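You operate a simulated robot arm through the tools that you are given. There is no shell and no other tool. Be economical: measure what you need, move in short steps, check, and stop when the job is done.

The job below is to be done with a simulated robot arm. You get a single attempt, and the scene is never put back.

## Task
Let the machine cool: heat and vacuum off, lid back, vent slider open.
Fine: heat knob off; vacuum lever and hold lever off before you slide the lid; the power knob stays on.

Only the result counts: the job must be done as asked and must still hold three seconds after the hand-in. Knocking over, shifting, dropping, spilling or breaking anything else fails it. Lids that push on must go on centred and level and be pressed home; caps that screw on are set level and turned clockwise until they are tight.

## Robot
A 7-joint arm with a two-finger parallel gripper, fixed in place. Base frame: the origin is at the foot of the arm, x ahead of it, y to its left, z up. Readings come in m, rad, newtons and seconds.
Its first joint turns from -2.897 to 2.897 rad. Payload 4.4 kg.
The TCP is the grasp point between the finger pads, 0.023 m short of the fingertips. In the tool frame z runs along the fingers and y along their closing line. Largest opening 0.094 m; finger width 0.038, thickness 0.01; the body of the gripper, 0.054 by 0.096 m, starts 0.039 m behind the TCP.
Orientation is that of the tool frame in the base frame, as a unit quaternion [x, y, z, w]. With the fingers straight down and closing along the base's y, the tool's x points along the base's -x, its y along +y and its z along -z.

## Interface
- The arm moves only by the tool send_rows. Its argument "moves" is a list that holds one entry, the list of rows, each a list of 7 numbers: the opening, from 0 (shut) to 1 (fully open), then the shift along the tool's x, y, z in m, then the turn, a rotation vector about the tool's x, y, z in rad. In form: [[[jaw, dx, dy, dz, rx, ry, rz], ...]]. A call has 1 to 12 rows; each row is the pose to reach, as a shift and turn from the pose commanded when the call began, along the tool's axes at that moment. Each row takes 0.2 s and may step no farther than 0.05 m and 0.15 rad from the row before; otherwise, or with a gripper value out of range, the whole call is refused. A pose out of reach is approached as far as the arm can. The call stops where the force on the tool passes 90 N (or 10 N more than at its start, if that is more) or the arm is blocked; 0.2 s more then pass. Each finger travels about 0.072 m/s and halts on what it meets, pressing with about 21 N; the grip force reading is that of the motor and also rises with nothing between the fingers. The clock runs only during rows and for 0.2 s after the last one: add rows that repeat a pose to give the fingers time. It gives the time, the measured TCP pose, the force on the tool (base axes), the opening and the grip force at its end, in the units of the frame above (readings bear some noise), with the torque about the TCP (base axes, N m) and any sound that the robot's microphone picked up.
- Cameras (640 x 400 px; columns grow to the right, rows downward): "scene" is fixed at [0.0478, -0.6489, 1.6677]; the picture's right is [0.86, -0.52, 0.00], its down [-0.20, -0.34, -0.92] and it looks along [0.48, 0.79, -0.39] (base axes); focal length 327 px, centre (320, 200). "wrist" rides on the gripper at [0.086, 0.016, -0.075] in the tool frame; the picture's right is [-0.18, 0.98, 0.00], its down [-0.58, -0.11, -0.81] and it looks along [-0.79, -0.15, 0.59] (tool axes); focal length 243 px, centre (320, 200). There is no depth. A picture from a camera that has moved, and an enlarged one, comes with that camera's place and axes in the base frame and with its lens.
- snapshot(camera): a new picture of that camera. No time passes.
- close_up(camera, box): a new picture of the part [left, top, right, bottom] of that camera's present view, enlarged. No time passes.
- sign_off(): hands the job in; it is judged then, once.

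Go step by step. Nothing tells you positions but the pictures and the camera data: compare them with the known pose of the tool, close in by small moves and look again before you grip or let go. The budget is 120 turns and 84 pictures, counting those below and the enlarged ones. Unless the task says otherwise, let go and move clear before handing in, and close with one line.

The tools are called after "Request:" as a command line: name --argument value ..., lists and objects as JSON in quotes. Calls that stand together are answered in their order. send_rows: Moves the arm, as the interface text tells. Its arguments: {"type":"object","properties":{"moves":{"type":"array"}},"required":["moves"]} The other tools are called the same way: snapshot (camera) takes a picture; close_up (camera, box) takes an enlarged picture of a part of a camera's view; sign_off () hands the job in.

At the start:

```text
clock: 0.0
eef_pos: [0.6584, 0.0787, 1.3951]
orientation: [0.0, 1.0, 0.0, 0.0]
ft_force: [-0.6, -0.5, 0.2]
ft_torque: [-0.01, 0.01, 0.0]
opening: 0.094
gripper_force: 0.1
```

scene: 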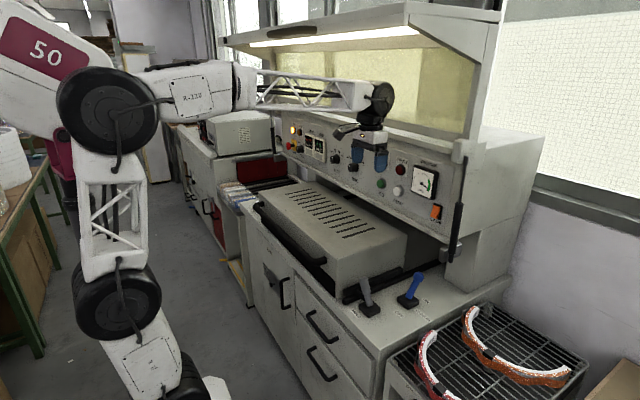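
wrist: 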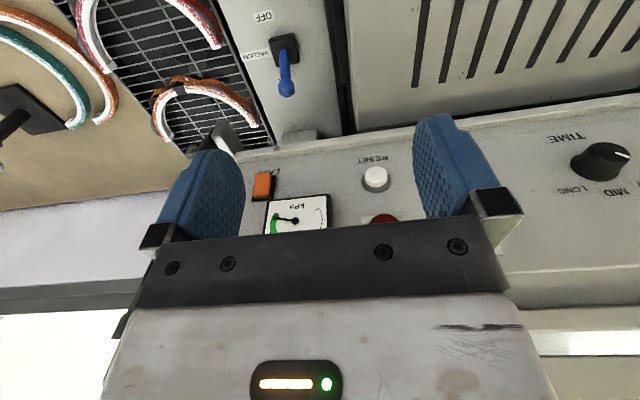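

I see a bench machine with a control panel, a vented lid, and two levers (grey and blue) at its near end. I'll enlarge the panel, levers and lid first.

Request:
close_up --camera "scene" --box '[270, 110, 460, 230]'

Request:
close_up --camera "scene" --box '[240, 170, 440, 320]'

Request:
close_up --camera "scene" --box '[180, 100, 340, 220]'

```text
3.33 times, centred on (365, 170) of scene
camera zoom: at [0.0478, -0.6489, 1.6677], right [0.86, -0.52, 0.0], down [-0.2, -0.34, -0.92], along [0.48, 0.79, -0.39], focal length 1091 px, centre (170, 300)
```

zoom: 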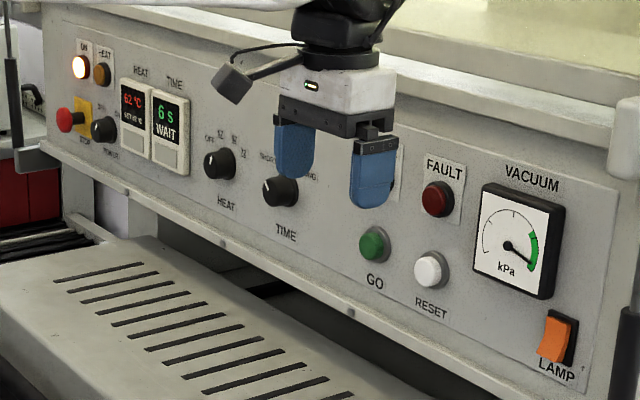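

```text
2.67 times, centred on (340, 245) of scene
camera zoom: at [0.0478, -0.6489, 1.6677], right [0.86, -0.52, 0.0], down [-0.2, -0.34, -0.92], along [0.48, 0.79, -0.39], focal length 873 px, centre (267, 80)
```

zoom: 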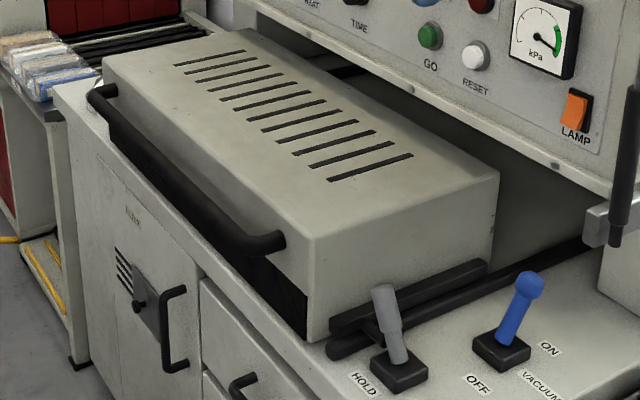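

```text
3.33 times, centred on (260, 160) of scene
camera zoom: at [0.0478, -0.6489, 1.6677], right [0.86, -0.52, 0.0], down [-0.2, -0.34, -0.92], along [0.48, 0.79, -0.39], focal length 1091 px, centre (520, 333)
```

zoom: 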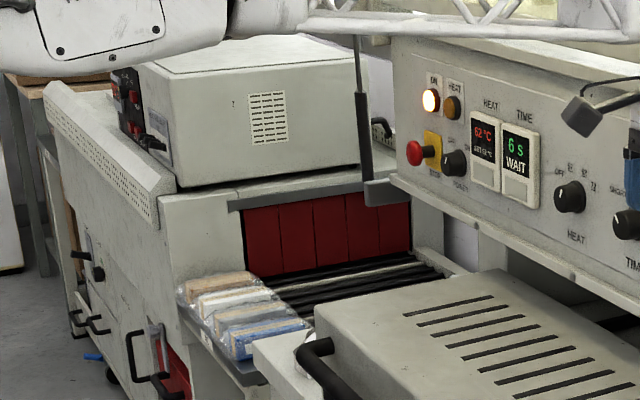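

The vacuum lever ball is near (0.83, -0.02, 0.98) and leans to the ON side. The hold lever is near (0.66, 0.07), and the heat knob is on the panel near (0.82, 0.50, 1.28). I'll back off to look at the levers with the wrist camera.

Request:
send_rows --moves '[[[0.5, 0.04, -0.02, 0.024, 0, 0, 0], [0.5, 0.08, -0.04, 0.048, 0, 0, 0], [0.5, 0.12, -0.06, 0.072, 0, 0, 0], [0.5, 0.158, -0.08, 0.095, 0, 0, 0]]]'

Request:
snapshot --camera "wrist"

Request:
snapshot --camera "scene"

```text
refused: row 1 steps farther than a row can; nothing moved
```

```text
78 pictures are left
camera wrist: at [0.5721, 0.0951, 1.4703], right [0.18, 0.98, 0.0], down [0.58, -0.11, 0.81], along [0.79, -0.15, -0.59], focal length 243 px, centre (320, 200)
```

wrist: 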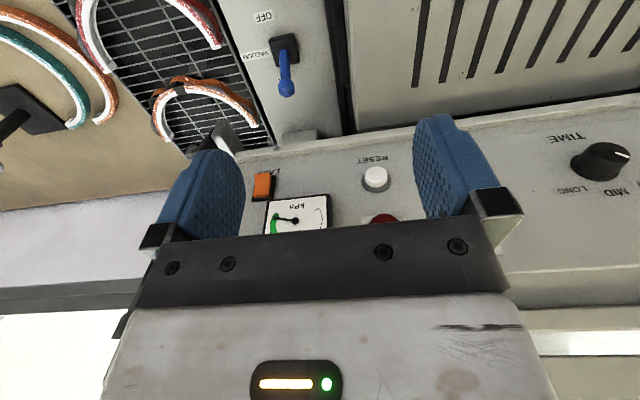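

```text
77 pictures are left
```

scene: 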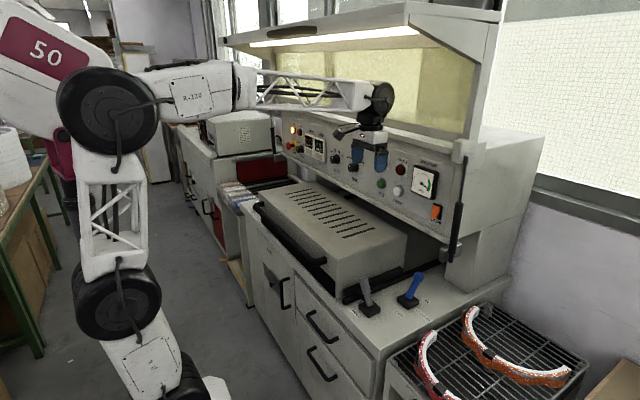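

The first row was over the 0.05 m step limit, so nothing moved. I'll resend with smaller steps.

Request:
send_rows --moves '[[[0.5, 0.032, -0.016, 0.019, 0, 0, 0], [0.5, 0.064, -0.032, 0.038, 0, 0, 0], [0.5, 0.096, -0.048, 0.057, 0, 0, 0], [0.5, 0.128, -0.064, 0.076, 0, 0, 0], [0.5, 0.158, -0.08, 0.095, 0, 0, 0], [0.5, 0.158, -0.08, 0.095, 0, 0, 0]]]'

Request:
snapshot --camera "wrist"

```text
clock: 1.4
eef_pos: [0.499, -0.0003, 1.3005]
orientation: [0.0, 1.0, 0.0, 0.0]
ft_force: [0.0, -0.5, -0.1]
ft_torque: [0.03, 0.0, -0.02]
opening: 0.0471
gripper_force: 0.0
```

```text
76 pictures are left
camera wrist: at [0.412, 0.0162, 1.3742], right [0.18, 0.98, 0.0], down [0.58, -0.11, 0.81], along [0.79, -0.15, -0.59], focal length 243 px, centre (320, 200)
```

wrist: 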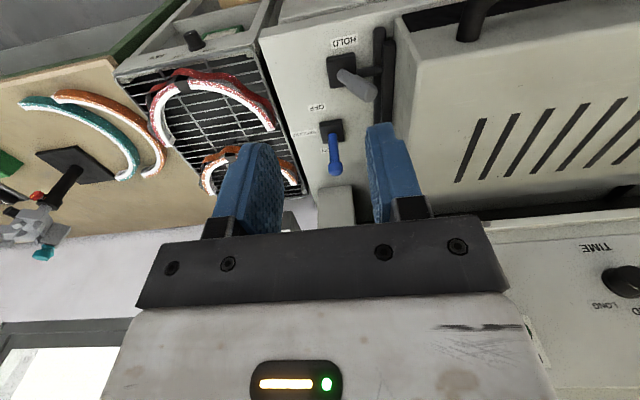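

Request:
close_up --camera "wrist" --box '[280, 0, 440, 190]'

```text
2.11 times, centred on (360, 95) of wrist
camera zoom: at [0.412, 0.0162, 1.3742], right [0.18, 0.98, 0.0], down [0.58, -0.11, 0.81], along [0.79, -0.15, -0.59], focal length 511 px, centre (236, 421)
```

zoom: 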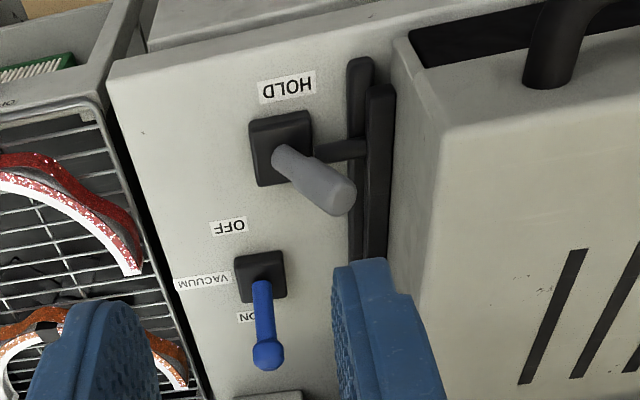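

The hold lever leans toward the lid (+y), with its tip near (0.652, 0.057, 0.985) and its base near (0.646, 0.013). I'll straddle it from above with the fingers partly open, stopping first just above it.

Request:
send_rows --moves '[[[0.6, -0.03, 0.01, 0.035, 0, 0, 0], [0.64, -0.06, 0.02, 0.07, 0, 0, 0], [0.64, -0.09, 0.03, 0.105, 0, 0, 0], [0.64, -0.12, 0.04, 0.14, 0, 0, 0], [0.64, -0.151, 0.05, 0.17, 0, 0, 0], [0.64, -0.151, 0.05, 0.21, 0, 0, 0], [0.64, -0.151, 0.05, 0.25, 0, 0, 0], [0.64, -0.151, 0.05, 0.25, 0, 0, 0]]]'

Request:
snapshot --camera "wrist"

Request:
close_up --camera "scene" --box '[280, 200, 460, 320]'

```text
clock: 3.2
eef_pos: [0.6544, 0.0493, 1.0501]
orientation: [0.0, 1.0, 0.0, 0.0]
ft_force: [0.5, -0.3, 1.2]
ft_torque: [-0.02, 0.0, 0.0]
opening: 0.0602
gripper_force: 0.0
```

```text
74 pictures are left
camera wrist: at [0.5685, 0.0652, 1.1249], right [0.18, 0.98, 0.0], down [0.58, -0.11, 0.81], along [0.79, -0.15, -0.59], focal length 243 px, centre (320, 200)
```

wrist: 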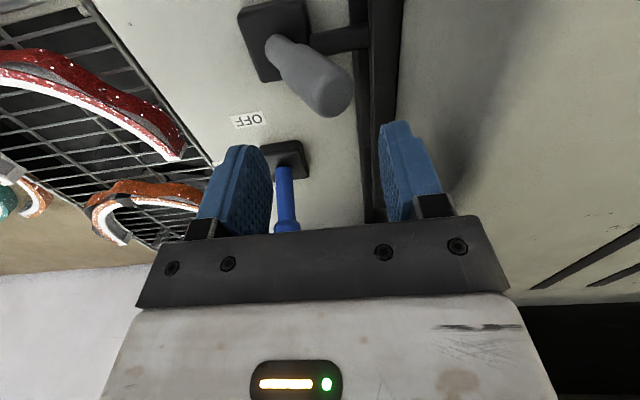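

```text
3.33 times, centred on (370, 260) of scene
camera zoom: at [0.0478, -0.6489, 1.6677], right [0.86, -0.52, 0.0], down [-0.2, -0.34, -0.92], along [0.48, 0.79, -0.39], focal length 1091 px, centre (153, 0)
```

zoom: 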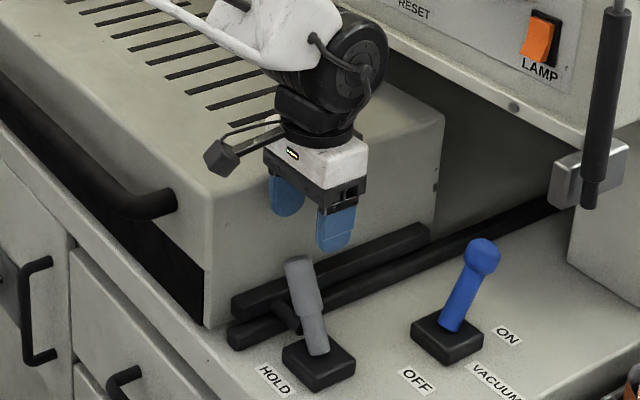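

The tip sits between the fingers as planned. I'll descend and sweep toward -y in small steps.

Request:
send_rows --moves '[[[0.64, 0, 0, 0.036, 0, 0, 0], [0.64, 0, 0, 0.072, 0, 0, 0], [0.64, 0, -0.02, 0.072, 0, 0, 0], [0.64, 0, -0.04, 0.072, 0, 0, 0], [0.64, 0, -0.06, 0.072, 0, 0, 0], [0.64, 0, -0.075, 0.072, 0, 0, 0], [0.64, 0, -0.09, 0.072, 0, 0, 0]]]'

Request:
close_up --camera "scene" --box '[280, 200, 460, 320]'

```text
clock: 4.8
eef_pos: [0.6515, -0.0411, 0.9783]
orientation: [0.0, 1.0, 0.0, 0.0]
ft_force: [-5.7, 42.3, 10.4]
ft_torque: [1.42, 0.27, 0.22]
opening: 0.0921
gripper_force: 21.4
```

```text
3.33 times, centred on (370, 260) of scene
camera zoom: at [0.0478, -0.6489, 1.6677], right [0.86, -0.52, 0.0], down [-0.2, -0.34, -0.92], along [0.48, 0.79, -0.39], focal length 1091 px, centre (153, 0)
```

zoom: 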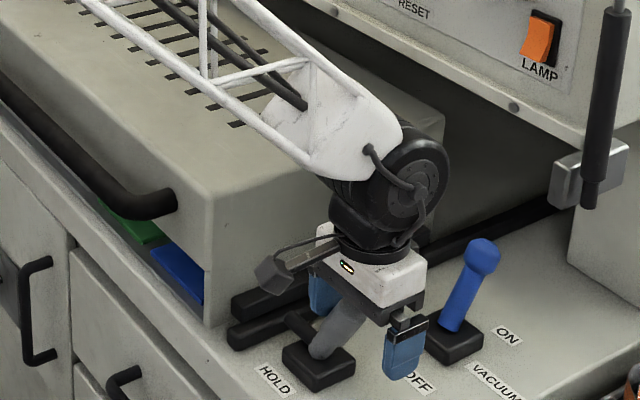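

The hold lever has swung over to -y, and the force suggests it may be at its stop. I'll back off, rise and look.

Request:
send_rows --moves '[[[0.9, 0, 0.015, 0, 0, 0, 0], [0.9, 0, 0.015, -0.03, 0, 0, 0], [0.9, 0, 0.015, -0.07, 0, 0, 0], [0.9, 0, 0.015, -0.11, 0, 0, 0], [0.8, 0.03, 0.015, -0.15, 0, 0, 0]]]'

Request:
snapshot --camera "wrist"

Request:
close_up --camera "scene" --box '[280, 200, 460, 320]'

```text
clock: 6.0
eef_pos: [0.6239, -0.0227, 1.1282]
orientation: [-0.001, 1.0, 0.001, 0.0]
ft_force: [0.9, 0.7, 0.5]
ft_torque: [-0.02, 0.03, 0.01]
opening: 0.0754
gripper_force: 0.1
```

```text
71 pictures are left
camera wrist: at [0.536, -0.0062, 1.2031], right [0.18, 0.98, 0.0], down [0.58, -0.11, 0.81], along [0.79, -0.15, -0.59], focal length 243 px, centre (320, 200)
```

wrist: 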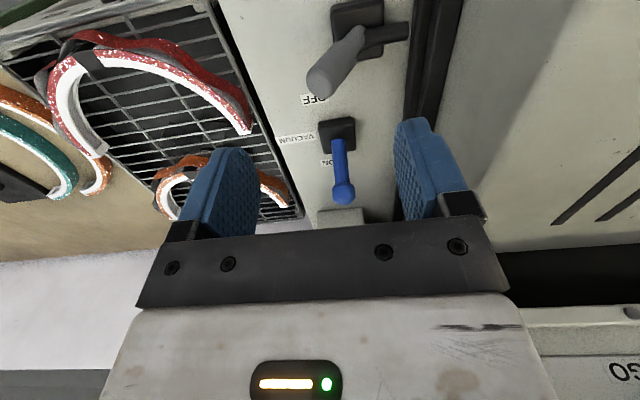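

```text
3.33 times, centred on (370, 260) of scene
camera zoom: at [0.0478, -0.6489, 1.6677], right [0.86, -0.52, 0.0], down [-0.2, -0.34, -0.92], along [0.48, 0.79, -0.39], focal length 1091 px, centre (153, 0)
```

zoom: 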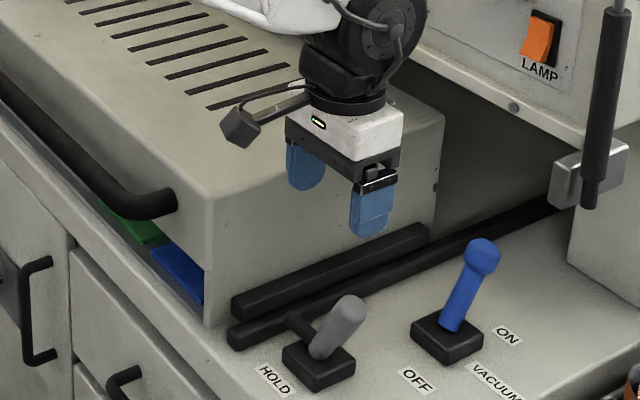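

The hold lever now leans fully away from the lid, so it is off. For the vacuum lever I'll turn the hand 90° so the fingers straddle the ball front-to-back, and later lean it back to stay clear of the panel lip.

Request:
send_rows --moves '[[[0.75, -0.01, 0, -0.005, 0, 0, -0.143], [0.65, -0.02, 0, -0.01, 0, 0, -0.286], [0.62, -0.03, 0, -0.015, 0, 0, -0.428], [0.62, -0.04, 0, -0.02, 0, 0, -0.571], [0.62, -0.05, 0, -0.02, 0, 0, -0.714], [0.62, -0.06, 0, -0.02, 0, 0, -0.857], [0.62, -0.07, 0, -0.02, 0, 0, -1.0], [0.62, -0.08, 0, -0.02, 0, 0, -1.142], [0.62, -0.08, 0, -0.02, 0, 0, -1.285], [0.62, -0.08, 0, -0.02, 0, 0, -1.428], [0.62, -0.08, 0, -0.02, 0, 0, -1.5708], [0.62, -0.08, 0, -0.02, 0, 0, -1.5708]]]'

Request:
snapshot --camera "wrist"

Request:
snapshot --camera "scene"

```text
clock: 8.6
eef_pos: [0.7016, -0.0264, 1.1492]
orientation: [0.708, -0.706, 0.0, 0.0]
ft_force: [1.4, -0.4, -0.6]
ft_torque: [-0.03, -0.01, -0.02]
opening: 0.0581
gripper_force: 0.0
```

```text
69 pictures are left
camera wrist: at [0.6862, -0.1126, 1.2232], right [-0.98, 0.18, 0.0], down [0.11, 0.58, 0.81], along [0.15, 0.79, -0.59], focal length 243 px, centre (320, 200)
```

wrist: 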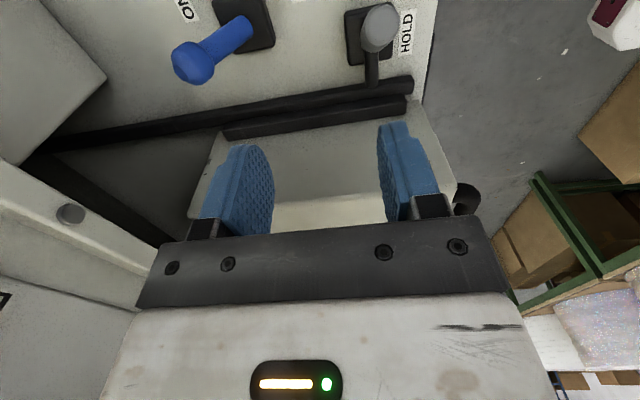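

```text
68 pictures are left
```

scene: 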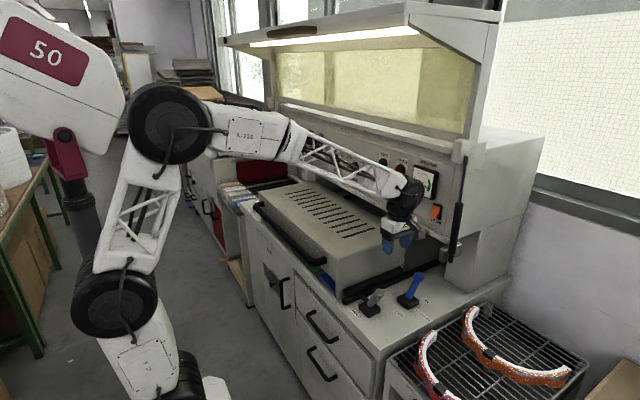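

The view confirms the ball at about (0.827, -0.028, 0.985). I'll open wide, lean the hand back 0.35 rad and stop short, with one finger lined up to pass behind the ball.

Request:
send_rows --moves '[[[0.9, 0, -0.02, 0.02, 0.12, 0, 0], [1, 0, -0.04, 0.04, 0.24, 0, 0], [1, 0, -0.06, 0.06, 0.35, 0, 0], [1, 0, -0.0777, 0.08, 0.35, 0, 0], [1, 0, -0.0777, 0.097, 0.35, 0, 0], [1, 0, -0.0777, 0.097, 0.35, 0, 0]]]'

Request:
snapshot --camera "wrist"

Request:
close_up --camera "scene" --box '[310, 190, 490, 310]'

```text
clock: 10.0
eef_pos: [0.7788, -0.0246, 1.0503]
orientation: [0.696, -0.696, 0.124, -0.123]
ft_force: [-0.1, 0.6, 1.2]
ft_torque: [0.04, 0.0, -0.01]
opening: 0.094
gripper_force: 0.0
```

```text
67 pictures are left
camera wrist: at [0.7373, -0.111, 1.1149], right [-0.92, 0.18, -0.34], down [-0.17, 0.58, 0.79], along [0.34, 0.79, -0.5], focal length 243 px, centre (320, 200)
```

wrist: 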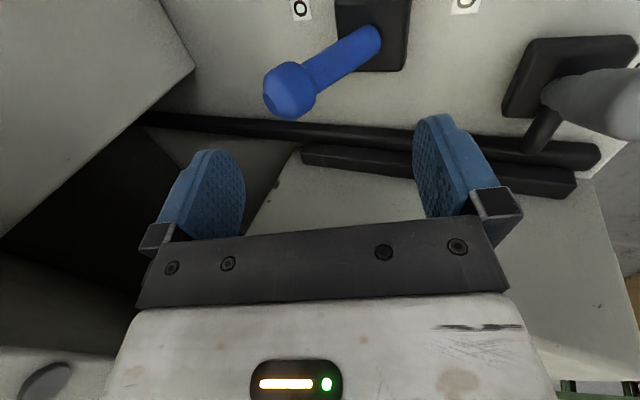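

```text
3.33 times, centred on (400, 250) of scene
camera zoom: at [0.0478, -0.6489, 1.6677], right [0.86, -0.52, 0.0], down [-0.2, -0.34, -0.92], along [0.48, 0.79, -0.39], focal length 1091 px, centre (53, 33)
```

zoom: 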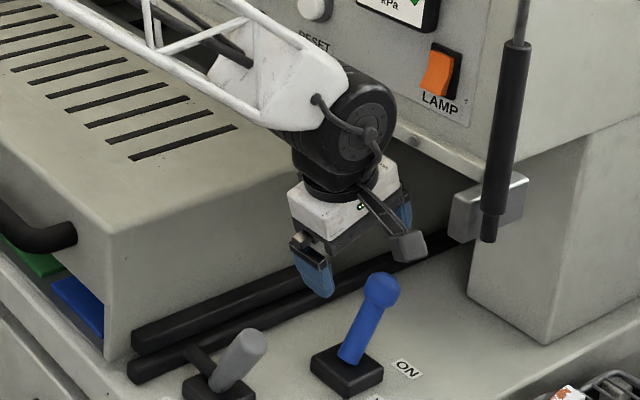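

The ball lines up inside the far finger. I'll advance along the tool axis so that finger goes behind the ball, then draw it toward -x.

Request:
send_rows --moves '[[[1, 0.003, 0, 0.04, 0, 0, 0], [1, 0.003, 0, 0.0775, 0, 0, 0], [1, 0.003, 0, 0.0775, 0, 0, 0], [1, 0.003, 0.019, 0.0707, 0, 0, 0], [1, 0.003, 0.038, 0.0638, 0, 0, 0], [1, 0.003, 0.056, 0.057, 0, 0, 0]]]'

Request:
snapshot --camera "wrist"

Request:
close_up --camera "scene" --box '[310, 190, 490, 310]'

```text
clock: 11.4
eef_pos: [0.7461, -0.0292, 0.9764]
orientation: [-0.696, 0.697, -0.121, 0.123]
ft_force: [0.2, -0.1, 0.2]
ft_torque: [-0.01, 0.02, 0.04]
opening: 0.094
gripper_force: 0.0
```

```text
65 pictures are left
camera wrist: at [0.7054, -0.1161, 1.0406], right [-0.92, 0.18, -0.33], down [-0.17, 0.58, 0.8], along [0.34, 0.79, -0.51], focal length 243 px, centre (320, 200)
```

wrist: 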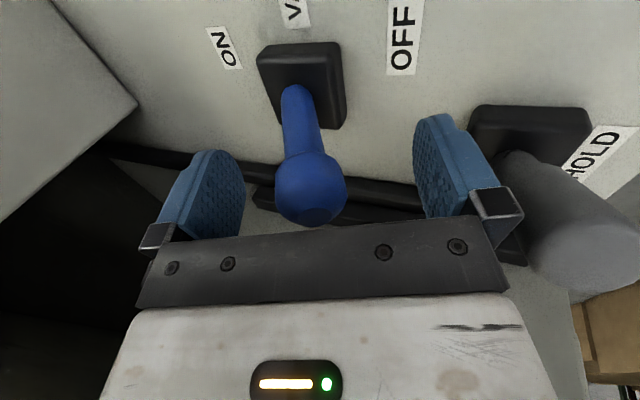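

```text
3.33 times, centred on (400, 250) of scene
camera zoom: at [0.0478, -0.6489, 1.6677], right [0.86, -0.52, 0.0], down [-0.2, -0.34, -0.92], along [0.48, 0.79, -0.39], focal length 1091 px, centre (53, 33)
```

zoom: 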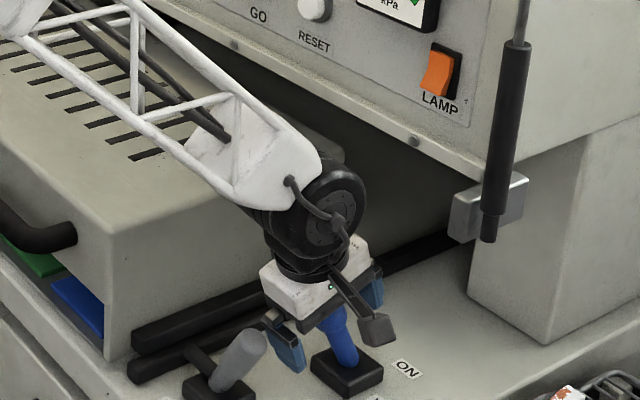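

The ball has moved past centre toward OFF and no force remains, so the lever appears to have snapped over. I'll back out along the tool axis and check.

Request:
send_rows --moves '[[[1, 0, 0, -0.045, 0, 0, 0], [1, 0, 0, -0.09, 0, 0, 0], [1, 0, 0, -0.13, 0, 0, 0], [1, 0, 0, -0.17, 0, 0, 0]]]'

Request:
snapshot --camera "wrist"

Request:
close_up --camera "scene" --box '[240, 170, 480, 320]'

```text
clock: 12.4
eef_pos: [0.6869, -0.0334, 1.1394]
orientation: [-0.696, 0.697, -0.123, 0.122]
ft_force: [-0.5, -0.6, -0.4]
ft_torque: [-0.03, 0.03, 0.0]
opening: 0.0941
gripper_force: 0.0
```

```text
63 pictures are left
camera wrist: at [0.646, -0.1193, 1.2033], right [-0.92, 0.18, -0.34], down [-0.17, 0.58, 0.8], along [0.34, 0.79, -0.51], focal length 243 px, centre (320, 200)
```

wrist: 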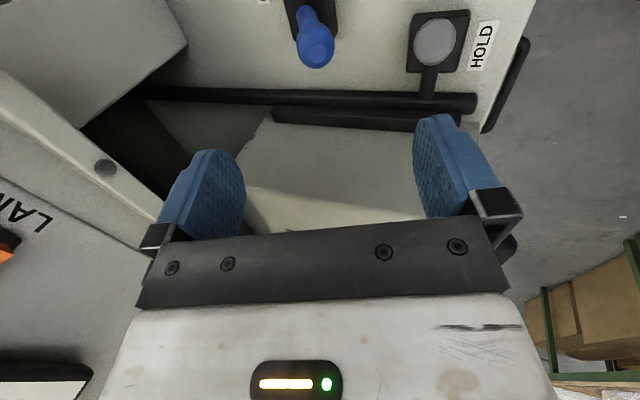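

```text
2.67 times, centred on (360, 245) of scene
camera zoom: at [0.0478, -0.6489, 1.6677], right [0.86, -0.52, 0.0], down [-0.2, -0.34, -0.92], along [0.48, 0.79, -0.39], focal length 873 px, centre (213, 80)
```

zoom: 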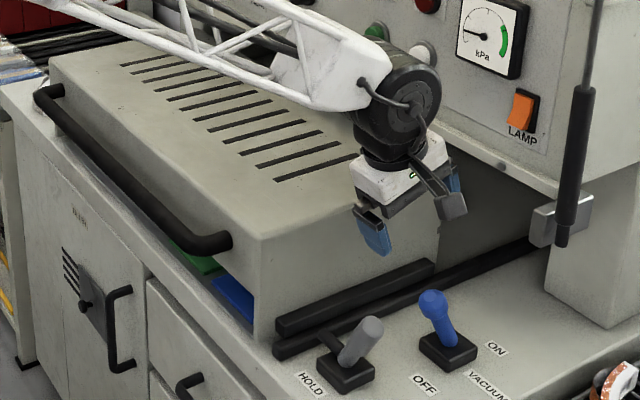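

The vacuum gauge has dropped and the lever leans to OFF. Next I'll look closely at the heat knob and its labels.

Request:
close_up --camera "scene" --box '[310, 135, 370, 185]'

Request:
close_up --camera "scene" --box '[270, 115, 320, 165]'

```text
8.00 times, centred on (340, 160) of scene
camera zoom: at [0.0478, -0.6489, 1.6677], right [0.86, -0.52, 0.0], down [-0.2, -0.34, -0.92], along [0.48, 0.79, -0.39], focal length 2619 px, centre (160, 520)
```

zoom: 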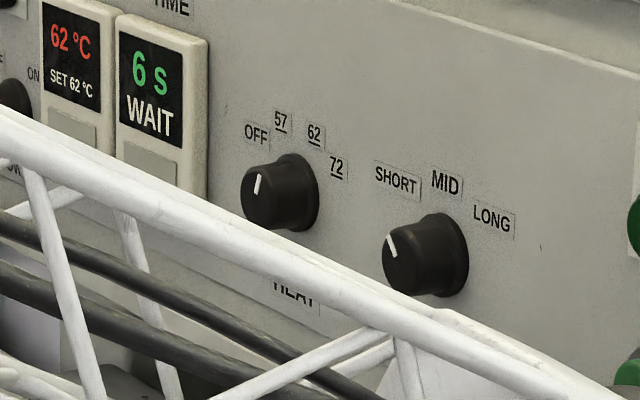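

```text
8.00 times, centred on (295, 140) of scene
camera zoom: at [0.0478, -0.6489, 1.6677], right [0.86, -0.52, 0.0], down [-0.2, -0.34, -0.92], along [0.48, 0.79, -0.39], focal length 2619 px, centre (520, 680)
```

zoom: 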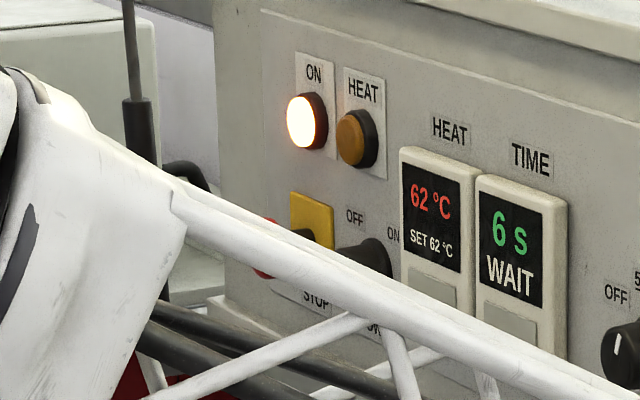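

The heat knob is at 62 and OFF is roughly 60° anticlockwise from it. I'll bring the hand up and level it to point at the panel, standing off.

Request:
send_rows --moves '[[[0.8, -0.017, 0.004, -0.014, 0.1, 0, 0], [0.7, -0.034, 0.008, -0.028, 0.2, 0, 0], [0.7, -0.05, 0.012, -0.042, 0.3, 0, 0], [0.7, -0.067, 0.016, -0.056, 0.4, 0, 0], [0.7, -0.084, 0.02, -0.07, 0.51, 0, 0], [0.7, -0.1, 0.023, -0.083, 0.62, 0, 0], [0.7, -0.117, 0.027, -0.097, 0.73, 0, 0], [0.7, -0.134, 0.031, -0.11, 0.84, 0, 0], [0.7, -0.15, 0.035, -0.125, 0.95, 0, 0], [0.7, -0.167, 0.039, -0.14, 1.05, 0, 0], [0.7, -0.184, 0.043, -0.153, 1.14, 0, 0], [0.7, -0.2, 0.0459, -0.166, 1.22, 0, 0]]]'

Request:
snapshot --camera "wrist"

Request:
snapshot --camera "scene"

```text
clock: 15.0
eef_pos: [0.5869, 0.1682, 1.2818]
orientation: [-0.498, 0.5, -0.5, 0.501]
ft_force: [-2.6, -1.0, 4.1]
ft_torque: [0.0, 0.28, 0.05]
opening: 0.0659
gripper_force: 0.1
```

```text
59 pictures are left
camera wrist: at [0.5117, 0.0825, 1.2652], right [0.0, 0.19, -0.98], down [-0.81, 0.58, 0.11], along [0.59, 0.79, 0.15], focal length 243 px, centre (320, 200)
```

wrist: 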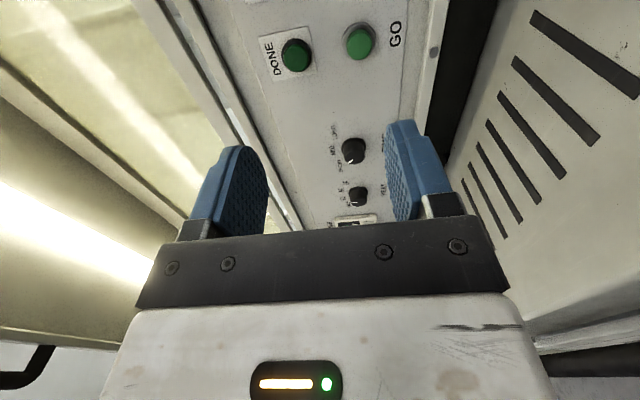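

```text
58 pictures are left
```

scene: 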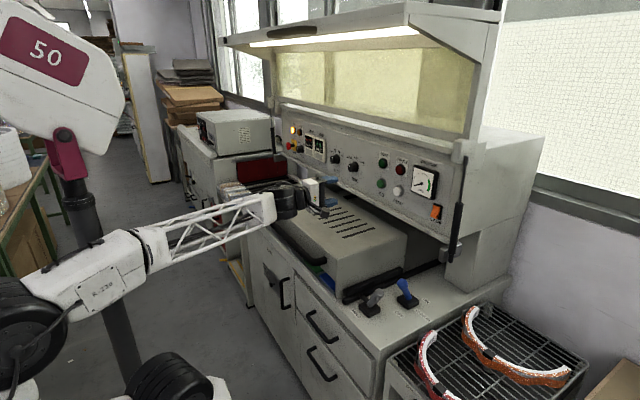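

The heat knob is at about (0.825, 0.50, 1.265) in this view. I'll slide over to stand in front of it, about 0.12 m off.

Request:
send_rows --moves '[[[0.7, -0.04, 0.001, 0.01, 0, 0, 0], [0.7, -0.08, 0.002, 0.02, 0, 0, 0], [0.7, -0.12, 0.003, 0.03, 0, 0, 0], [0.7, -0.16, 0.004, 0.04, 0, 0, 0], [0.7, -0.2, 0.006, 0.05, 0, 0, 0], [0.7, -0.24, 0.007, 0.06, 0, 0, 0], [0.7, -0.28, 0.008, 0.07, 0, 0, 0], [0.7, -0.31, 0.009, 0.08, 0, 0, 0], [0.7, -0.333, 0.01, 0.1, 0, 0, 0], [0.7, -0.333, 0.01, 0.1, 0, 0, 0]]]'

Request:
snapshot --camera "wrist"

Request:
snapshot --camera "scene"

```text
clock: 17.2
eef_pos: [0.69, 0.5021, 1.2706]
orientation: [-0.5, 0.5, -0.5, 0.5]
ft_force: [0.3, 0.6, 0.1]
ft_torque: [-0.02, 0.02, 0.02]
opening: 0.0655
gripper_force: 0.0
```

```text
57 pictures are left
camera wrist: at [0.6142, 0.4153, 1.2554], right [0.0, 0.18, -0.98], down [-0.81, 0.58, 0.11], along [0.59, 0.79, 0.15], focal length 243 px, centre (320, 200)
```

wrist: 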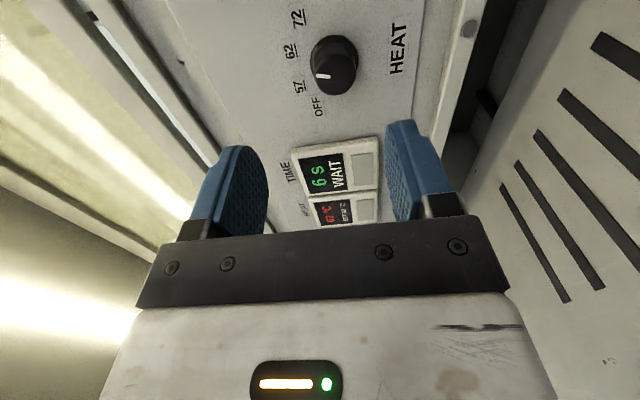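

```text
56 pictures are left
```

scene: 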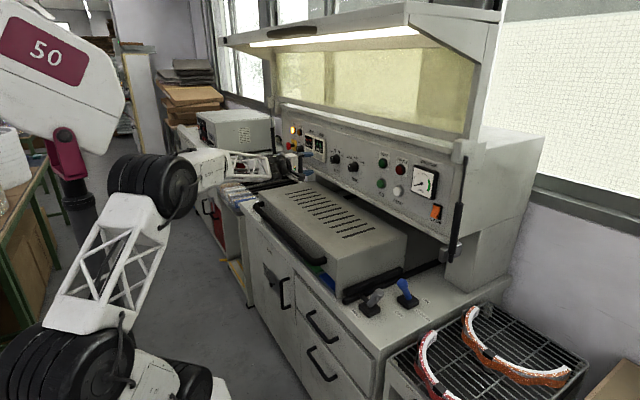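

Request:
close_up --camera "wrist" --box '[270, 0, 430, 130]'

```text
3.08 times, centred on (350, 65) of wrist
camera zoom: at [0.6142, 0.4153, 1.2554], right [0.0, 0.18, -0.98], down [-0.81, 0.58, 0.11], along [0.59, 0.79, 0.15], focal length 746 px, centre (228, 615)
```

zoom: 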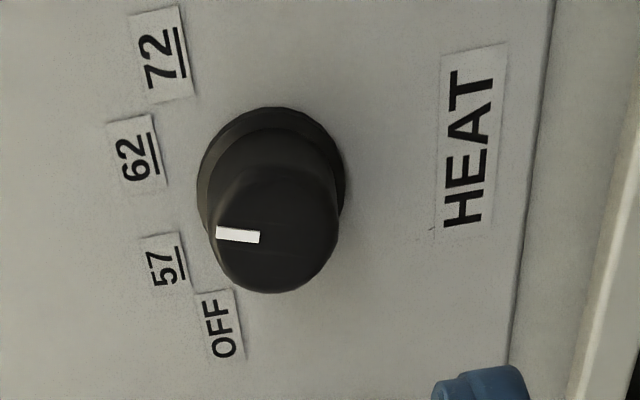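

The knob axis is at about y 0.521, z 1.264, with its face at x 0.824 and the panel near 0.86. OFF looks about 75–80° anticlockwise. I'll approach and check the alignment.

Request:
send_rows --moves '[[[0.7, -0.019, 0.0066, 0.03, 0, 0, 0], [0.7, -0.019, 0.0066, 0.06, 0, 0, 0], [0.7, -0.019, 0.0066, 0.09, 0, 0, 0], [0.7, -0.019, 0.0066, 0.112, 0, 0, 0], [0.7, -0.019, 0.0066, 0.112, 0, 0, 0]]]'

Request:
snapshot --camera "wrist"

Request:
close_up --camera "scene" --box '[290, 125, 380, 185]'

```text
clock: 18.4
eef_pos: [0.8005, 0.5227, 1.2629]
orientation: [-0.5, 0.501, -0.499, 0.5]
ft_force: [-0.4, 0.6, 0.5]
ft_torque: [-0.03, 0.0, -0.03]
opening: 0.0659
gripper_force: 0.0
```

```text
54 pictures are left
camera wrist: at [0.7252, 0.4363, 1.2454], right [0.0, 0.18, -0.98], down [-0.81, 0.58, 0.11], along [0.59, 0.79, 0.15], focal length 243 px, centre (320, 200)
```

wrist: 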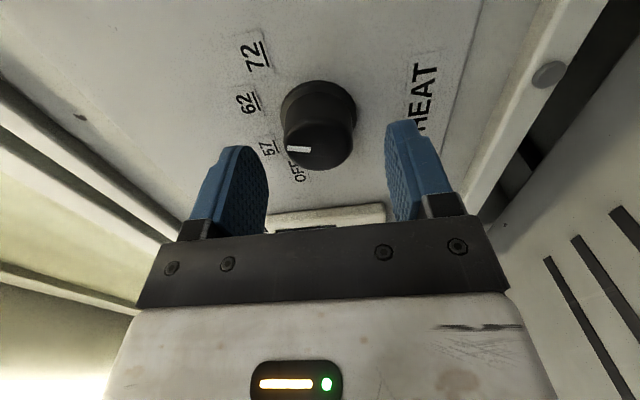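

```text
6.67 times, centred on (335, 155) of scene
camera zoom: at [0.0478, -0.6489, 1.6677], right [0.86, -0.52, 0.0], down [-0.2, -0.34, -0.92], along [0.48, 0.79, -0.39], focal length 2183 px, centre (220, 500)
```

zoom: 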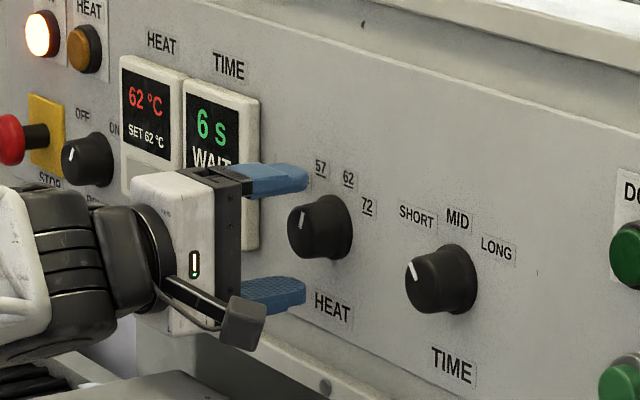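

Alignment is good, with the knob centred between the fingers. I'll advance 25 mm and close on it.

Request:
send_rows --moves '[[[0.7, 0, 0, 0.013, 0, 0, 0], [0.7, 0, 0, 0.025, 0, 0, 0], [0.5, 0, 0, 0.025, 0, 0, 0], [0.3, 0, 0, 0.025, 0, 0, 0], [0.3, 0, 0, 0.025, 0, 0, 0], [0.3, 0, 0, 0.025, 0, 0, 0]]]'

Request:
snapshot --camera "wrist"

```text
clock: 19.8
eef_pos: [0.8241, 0.5228, 1.2619]
orientation: [0.5, -0.5, 0.5, -0.5]
ft_force: [1.9, -1.7, 2.3]
ft_torque: [-0.06, -0.01, -0.1]
opening: 0.0434
gripper_force: 44.8
```

```text
52 pictures are left
camera wrist: at [0.7497, 0.4362, 1.2457], right [0.0, 0.18, -0.98], down [-0.81, 0.58, 0.11], along [0.59, 0.79, 0.15], focal length 243 px, centre (320, 200)
```

wrist: 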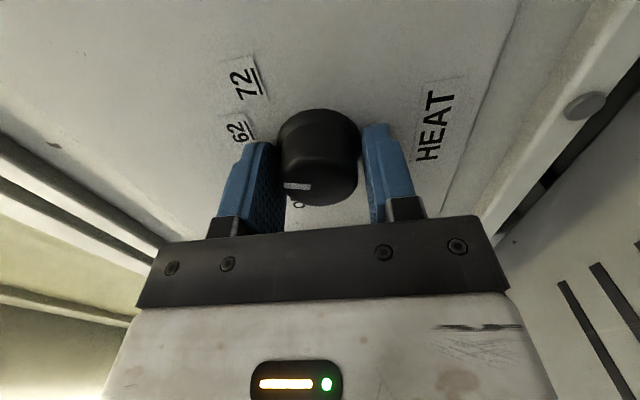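

Gripped. Now I'll turn anticlockwise, seen from the front, about 70°.

Request:
send_rows --moves '[[[0.3, 0, 0, 0, 0, 0, -0.13], [0.3, 0, 0, 0, 0, 0, -0.26], [0.3, 0, 0, 0, 0, 0, -0.39], [0.3, 0, 0, 0, 0, 0, -0.52], [0.3, 0, 0, 0, 0, 0, -0.65], [0.3, 0, 0, 0, 0, 0, -0.78], [0.3, 0, 0, 0, 0, 0, -0.91], [0.3, 0, 0, 0, 0, 0, -1.04], [0.3, 0, 0, 0, 0, 0, -1.15], [0.3, 0, 0, 0, 0, 0, -1.22]]]'

Request:
snapshot --camera "wrist"

Request:
close_up --camera "scene" --box '[290, 125, 380, 185]'

```text
clock: 22.0
eef_pos: [0.8273, 0.5211, 1.2607]
orientation: [0.697, -0.123, 0.695, -0.123]
ft_force: [-29.6, -55.1, -38.2]
ft_torque: [0.49, 0.75, -1.61]
opening: 0.0436
gripper_force: 45.3
```

```text
51 pictures are left
camera wrist: at [0.7516, 0.4766, 1.3359], right [0.0, -0.86, -0.51], down [-0.81, 0.3, -0.51], along [0.59, 0.41, -0.7], focal length 243 px, centre (320, 200)
```

wrist: 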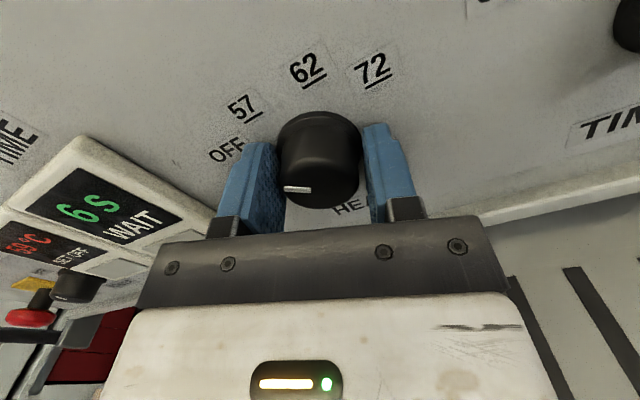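

```text
6.67 times, centred on (335, 155) of scene
camera zoom: at [0.0478, -0.6489, 1.6677], right [0.86, -0.52, 0.0], down [-0.2, -0.34, -0.92], along [0.48, 0.79, -0.39], focal length 2183 px, centre (220, 500)
```

zoom: 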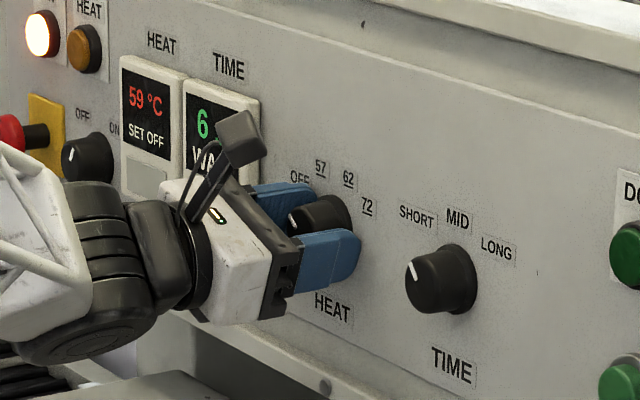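

The display reads "SET OFF". I'll release and back straight off.

Request:
send_rows --moves '[[[0.45, 0, 0, 0, 0, 0, 0], [0.6, 0, 0, 0, 0, 0, 0], [0.6, 0, 0, 0, 0, 0, 0], [0.6, 0, 0, -0.03, 0, 0, 0], [0.6, 0, 0, -0.07, 0, 0, 0], [0.6, 0, 0, -0.11, 0, 0, 0], [0.6, 0, 0, -0.15, 0, 0, 0], [0.6, 0, 0, -0.19, 0, 0, 0]]]'

Request:
close_up --camera "scene" --box '[290, 125, 380, 185]'

Request:
snapshot --camera "wrist"

Request:
snapshot --camera "scene"

```text
clock: 23.8
eef_pos: [0.6342, 0.5207, 1.2632]
orientation: [0.697, -0.124, 0.696, -0.123]
ft_force: [-0.3, -0.1, 0.0]
ft_torque: [-0.02, -0.02, -0.05]
opening: 0.056
gripper_force: 0.0
```

```text
6.67 times, centred on (335, 155) of scene
camera zoom: at [0.0478, -0.6489, 1.6677], right [0.86, -0.52, 0.0], down [-0.2, -0.34, -0.92], along [0.48, 0.79, -0.39], focal length 2183 px, centre (220, 500)
```

zoom: 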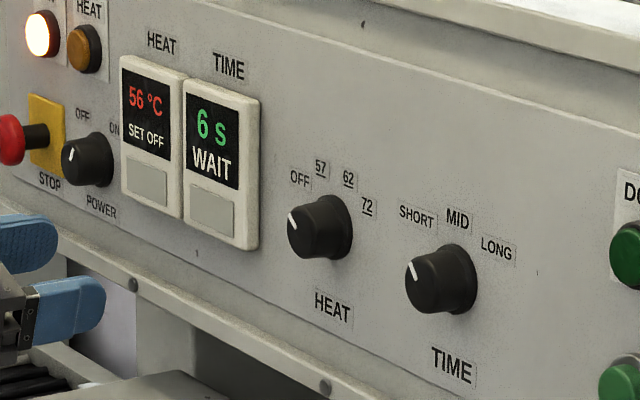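

```text
48 pictures are left
camera wrist: at [0.5582, 0.4775, 1.3382], right [0.0, -0.86, -0.51], down [-0.81, 0.3, -0.51], along [0.59, 0.41, -0.69], focal length 243 px, centre (320, 200)
```

wrist: 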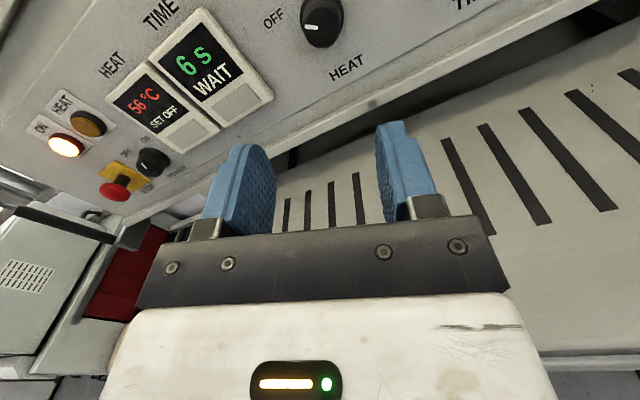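

```text
47 pictures are left
```

scene: 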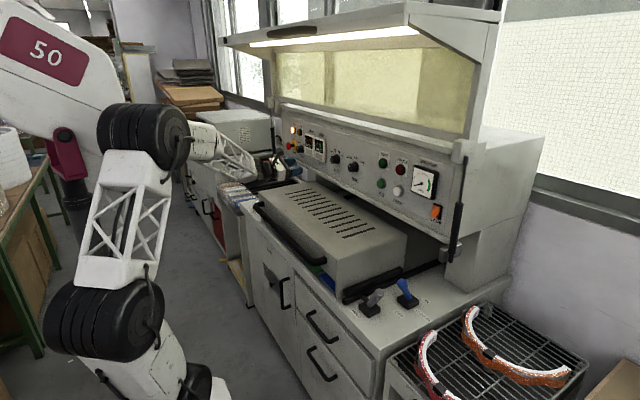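

Heat is off, with the pointer at OFF and the temperature falling, and the power knob is untouched. Next is the lid. Its front face is near x 0.59 and the handle bar near x 0.54, z 1.03, running y 0.15–0.77. I'll pull back and roll the hand upright before looking at the handle.

Request:
send_rows --moves '[[[0.6, 0, 0, -0.02, 0, 0, 0.13], [0.6, 0, 0, -0.04, 0, 0, 0.26], [0.6, 0, 0, -0.06, 0, 0, 0.39], [0.6, 0, 0, -0.08, 0, 0, 0.52], [0.6, 0, 0, -0.1, 0, 0, 0.65], [0.6, 0, 0, -0.12, 0, 0, 0.78], [0.6, 0, 0, -0.14, 0, 0, 0.91], [0.6, 0, 0, -0.16, 0, 0, 1.04], [0.6, 0, 0, -0.18, 0, 0, 1.14], [0.6, 0, 0, -0.2, 0, 0, 1.22]]]'

Request:
snapshot --camera "wrist"

```text
clock: 26.0
eef_pos: [0.4357, 0.5221, 1.2645]
orientation: [-0.5, 0.5, -0.5, 0.5]
ft_force: [0.8, 0.3, -0.3]
ft_torque: [0.02, -0.04, 0.0]
opening: 0.0562
gripper_force: 0.0
```

```text
46 pictures are left
camera wrist: at [0.3615, 0.4364, 1.2483], right [0.0, 0.19, -0.98], down [-0.81, 0.58, 0.11], along [0.59, 0.79, 0.15], focal length 243 px, centre (320, 200)
```

wrist: 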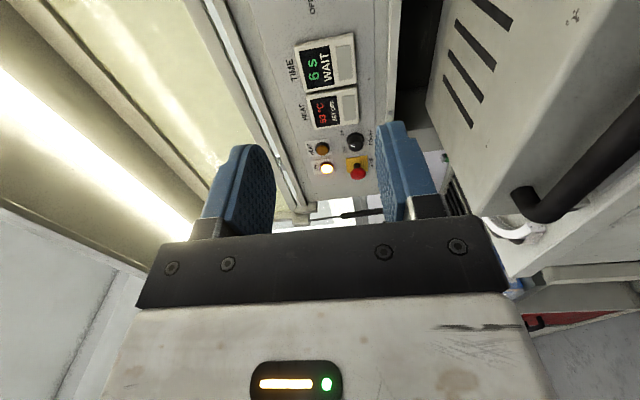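

The handle bar triangulates to x ≈ 0.51, z ≈ 1.05. I'll lower to that height in front of its middle and check.

Request:
send_rows --moves '[[[0.6, 0.01, 0.04, -0.02, 0, 0, 0], [0.6, 0.02, 0.08, -0.02, 0, 0, 0], [0.6, 0.03, 0.12, -0.02, 0, 0, 0], [0.6, 0.04, 0.16, -0.02, 0, 0, 0], [0.6, 0.052, 0.19, -0.02, 0, 0, 0], [0.6, 0.052, 0.2165, -0.02, 0, 0, 0], [0.6, 0.052, 0.2165, -0.02, 0, 0, 0]]]'

Request:
snapshot --camera "wrist"

Request:
snapshot --camera "scene"

```text
clock: 27.6
eef_pos: [0.4158, 0.4715, 1.0473]
orientation: [0.5, -0.499, 0.5, -0.5]
ft_force: [-0.4, 0.2, 0.0]
ft_torque: [0.0, 0.01, 0.03]
opening: 0.0564
gripper_force: 0.1
```

```text
45 pictures are left
camera wrist: at [0.3416, 0.3853, 1.0306], right [0.0, 0.18, -0.98], down [-0.81, 0.58, 0.11], along [0.59, 0.79, 0.15], focal length 243 px, centre (320, 200)
```

wrist: 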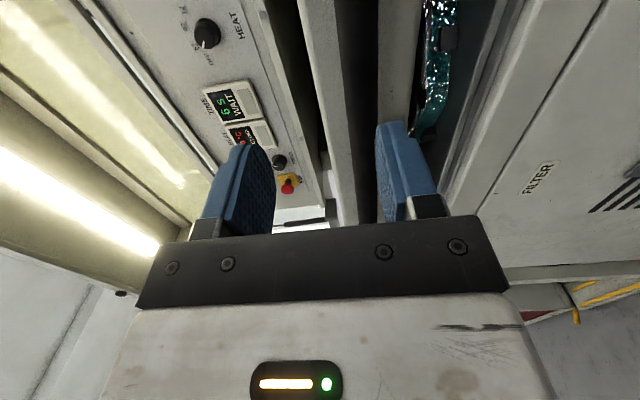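

```text
44 pictures are left
```

scene: 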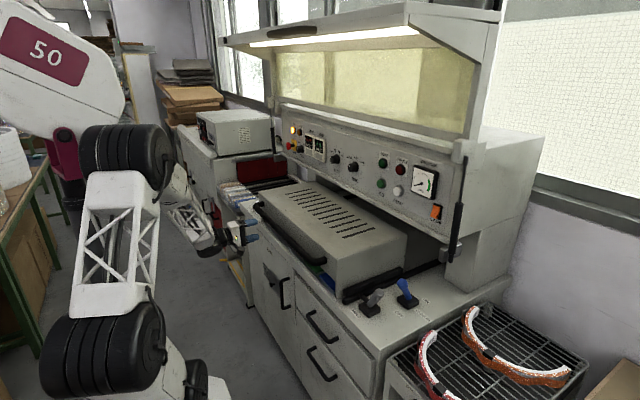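

Request:
close_up --camera "wrist" --box '[240, 0, 500, 240]'

Request:
close_up --camera "scene" --box '[200, 170, 380, 290]'

```text
1.67 times, centred on (370, 120) of wrist
camera zoom: at [0.3416, 0.3853, 1.0306], right [0.0, 0.18, -0.98], down [-0.81, 0.58, 0.11], along [0.59, 0.79, 0.15], focal length 404 px, centre (237, 333)
```

zoom: 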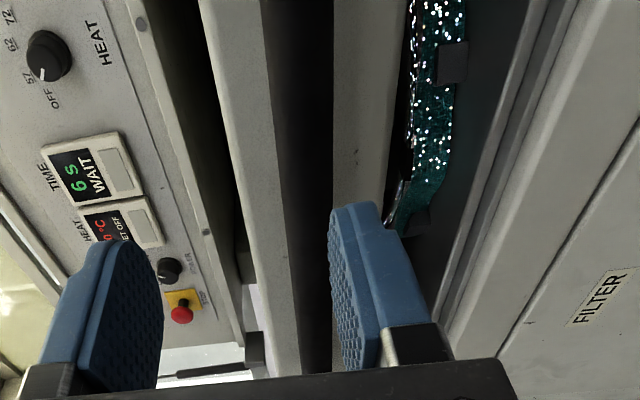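

```text
3.33 times, centred on (290, 230) of scene
camera zoom: at [0.0478, -0.6489, 1.6677], right [0.86, -0.52, 0.0], down [-0.2, -0.34, -0.92], along [0.48, 0.79, -0.39], focal length 1091 px, centre (420, 100)
```

zoom: 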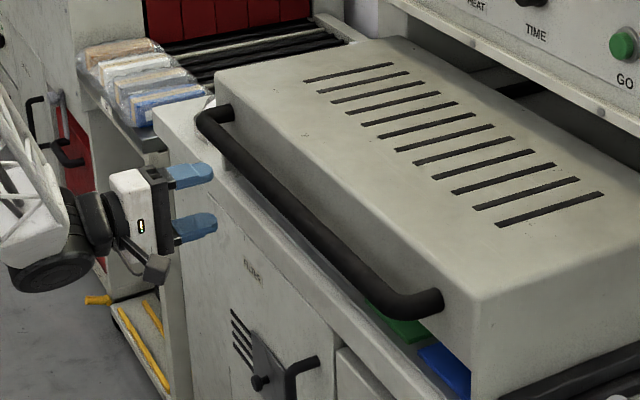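

From here the handle bar is at z ≈ 1.018, x ≈ 0.535. I'll lower 29 mm, advance and grip it.

Request:
send_rows --moves '[[[0.6, 0, 0.029, 0, 0, 0, 0], [0.6, 0, 0.029, 0.04, 0, 0, 0], [0.6, 0, 0.029, 0.08, 0, 0, 0], [0.6, 0, 0.029, 0.114, 0, 0, 0], [0.6, 0, 0.029, 0.114, 0, 0, 0]]]'

Request:
snapshot --camera "wrist"

Request:
close_up --camera "scene" --box '[220, 180, 340, 280]'

```text
clock: 28.8
eef_pos: [0.5286, 0.471, 1.0155]
orientation: [-0.5, 0.5, -0.499, 0.501]
ft_force: [0.0, -0.2, 0.6]
ft_torque: [-0.01, 0.03, 0.02]
opening: 0.0564
gripper_force: 0.1
```

```text
41 pictures are left
camera wrist: at [0.4532, 0.3851, 0.9991], right [0.0, 0.18, -0.98], down [-0.81, 0.58, 0.11], along [0.59, 0.79, 0.15], focal length 243 px, centre (320, 200)
```

wrist: 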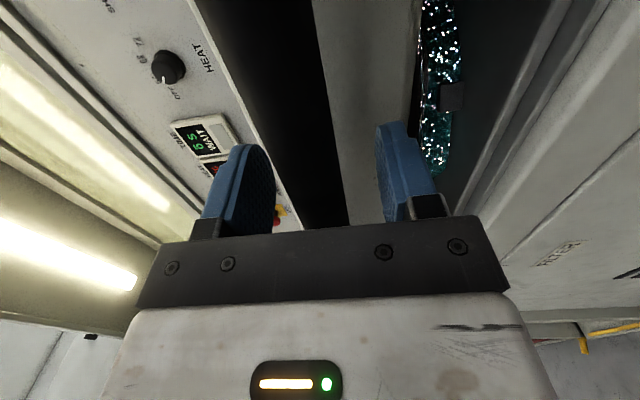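

```text
4.00 times, centred on (280, 230) of scene
camera zoom: at [0.0478, -0.6489, 1.6677], right [0.86, -0.52, 0.0], down [-0.2, -0.34, -0.92], along [0.48, 0.79, -0.39], focal length 1310 px, centre (480, 80)
```

zoom: 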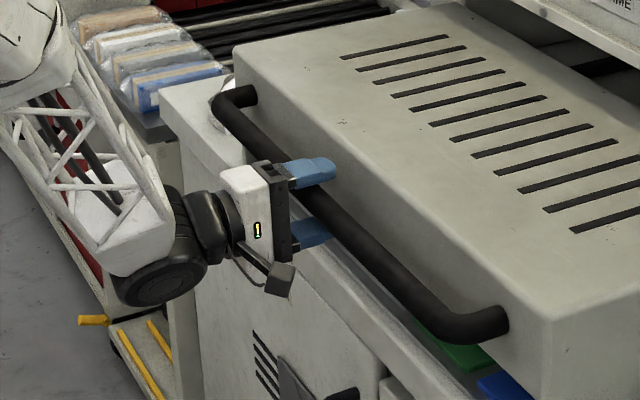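

The bar is between the fingers. I'll grip, then push gently back 4 cm.

Request:
send_rows --moves '[[[0.3, 0, -0.003, 0, 0, 0, 0], [0.2, 0, -0.003, 0, 0, 0, 0], [0.15, 0, -0.003, 0, 0, 0, 0], [0.15, 0, -0.003, 0, 0, 0, 0], [0.15, 0, -0.003, 0.01, 0, 0, 0], [0.15, 0, -0.003, 0.02, 0, 0, 0], [0.15, 0, -0.003, 0.03, 0, 0, 0], [0.15, 0, -0.003, 0.04, 0, 0, 0]]]'

Request:
snapshot --camera "scene"

```text
clock: 30.6
eef_pos: [0.5696, 0.4722, 1.0181]
orientation: [0.502, -0.501, 0.499, -0.498]
ft_force: [0.1, 27.1, -45.3]
ft_torque: [0.59, 0.08, -0.39]
opening: 0.0268
gripper_force: 44.7
```

```text
39 pictures are left
```

scene: 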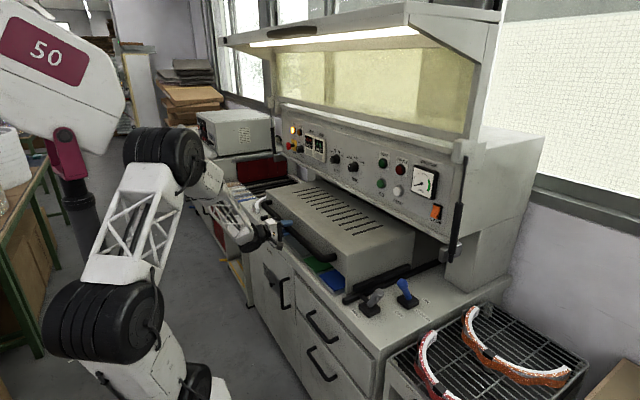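

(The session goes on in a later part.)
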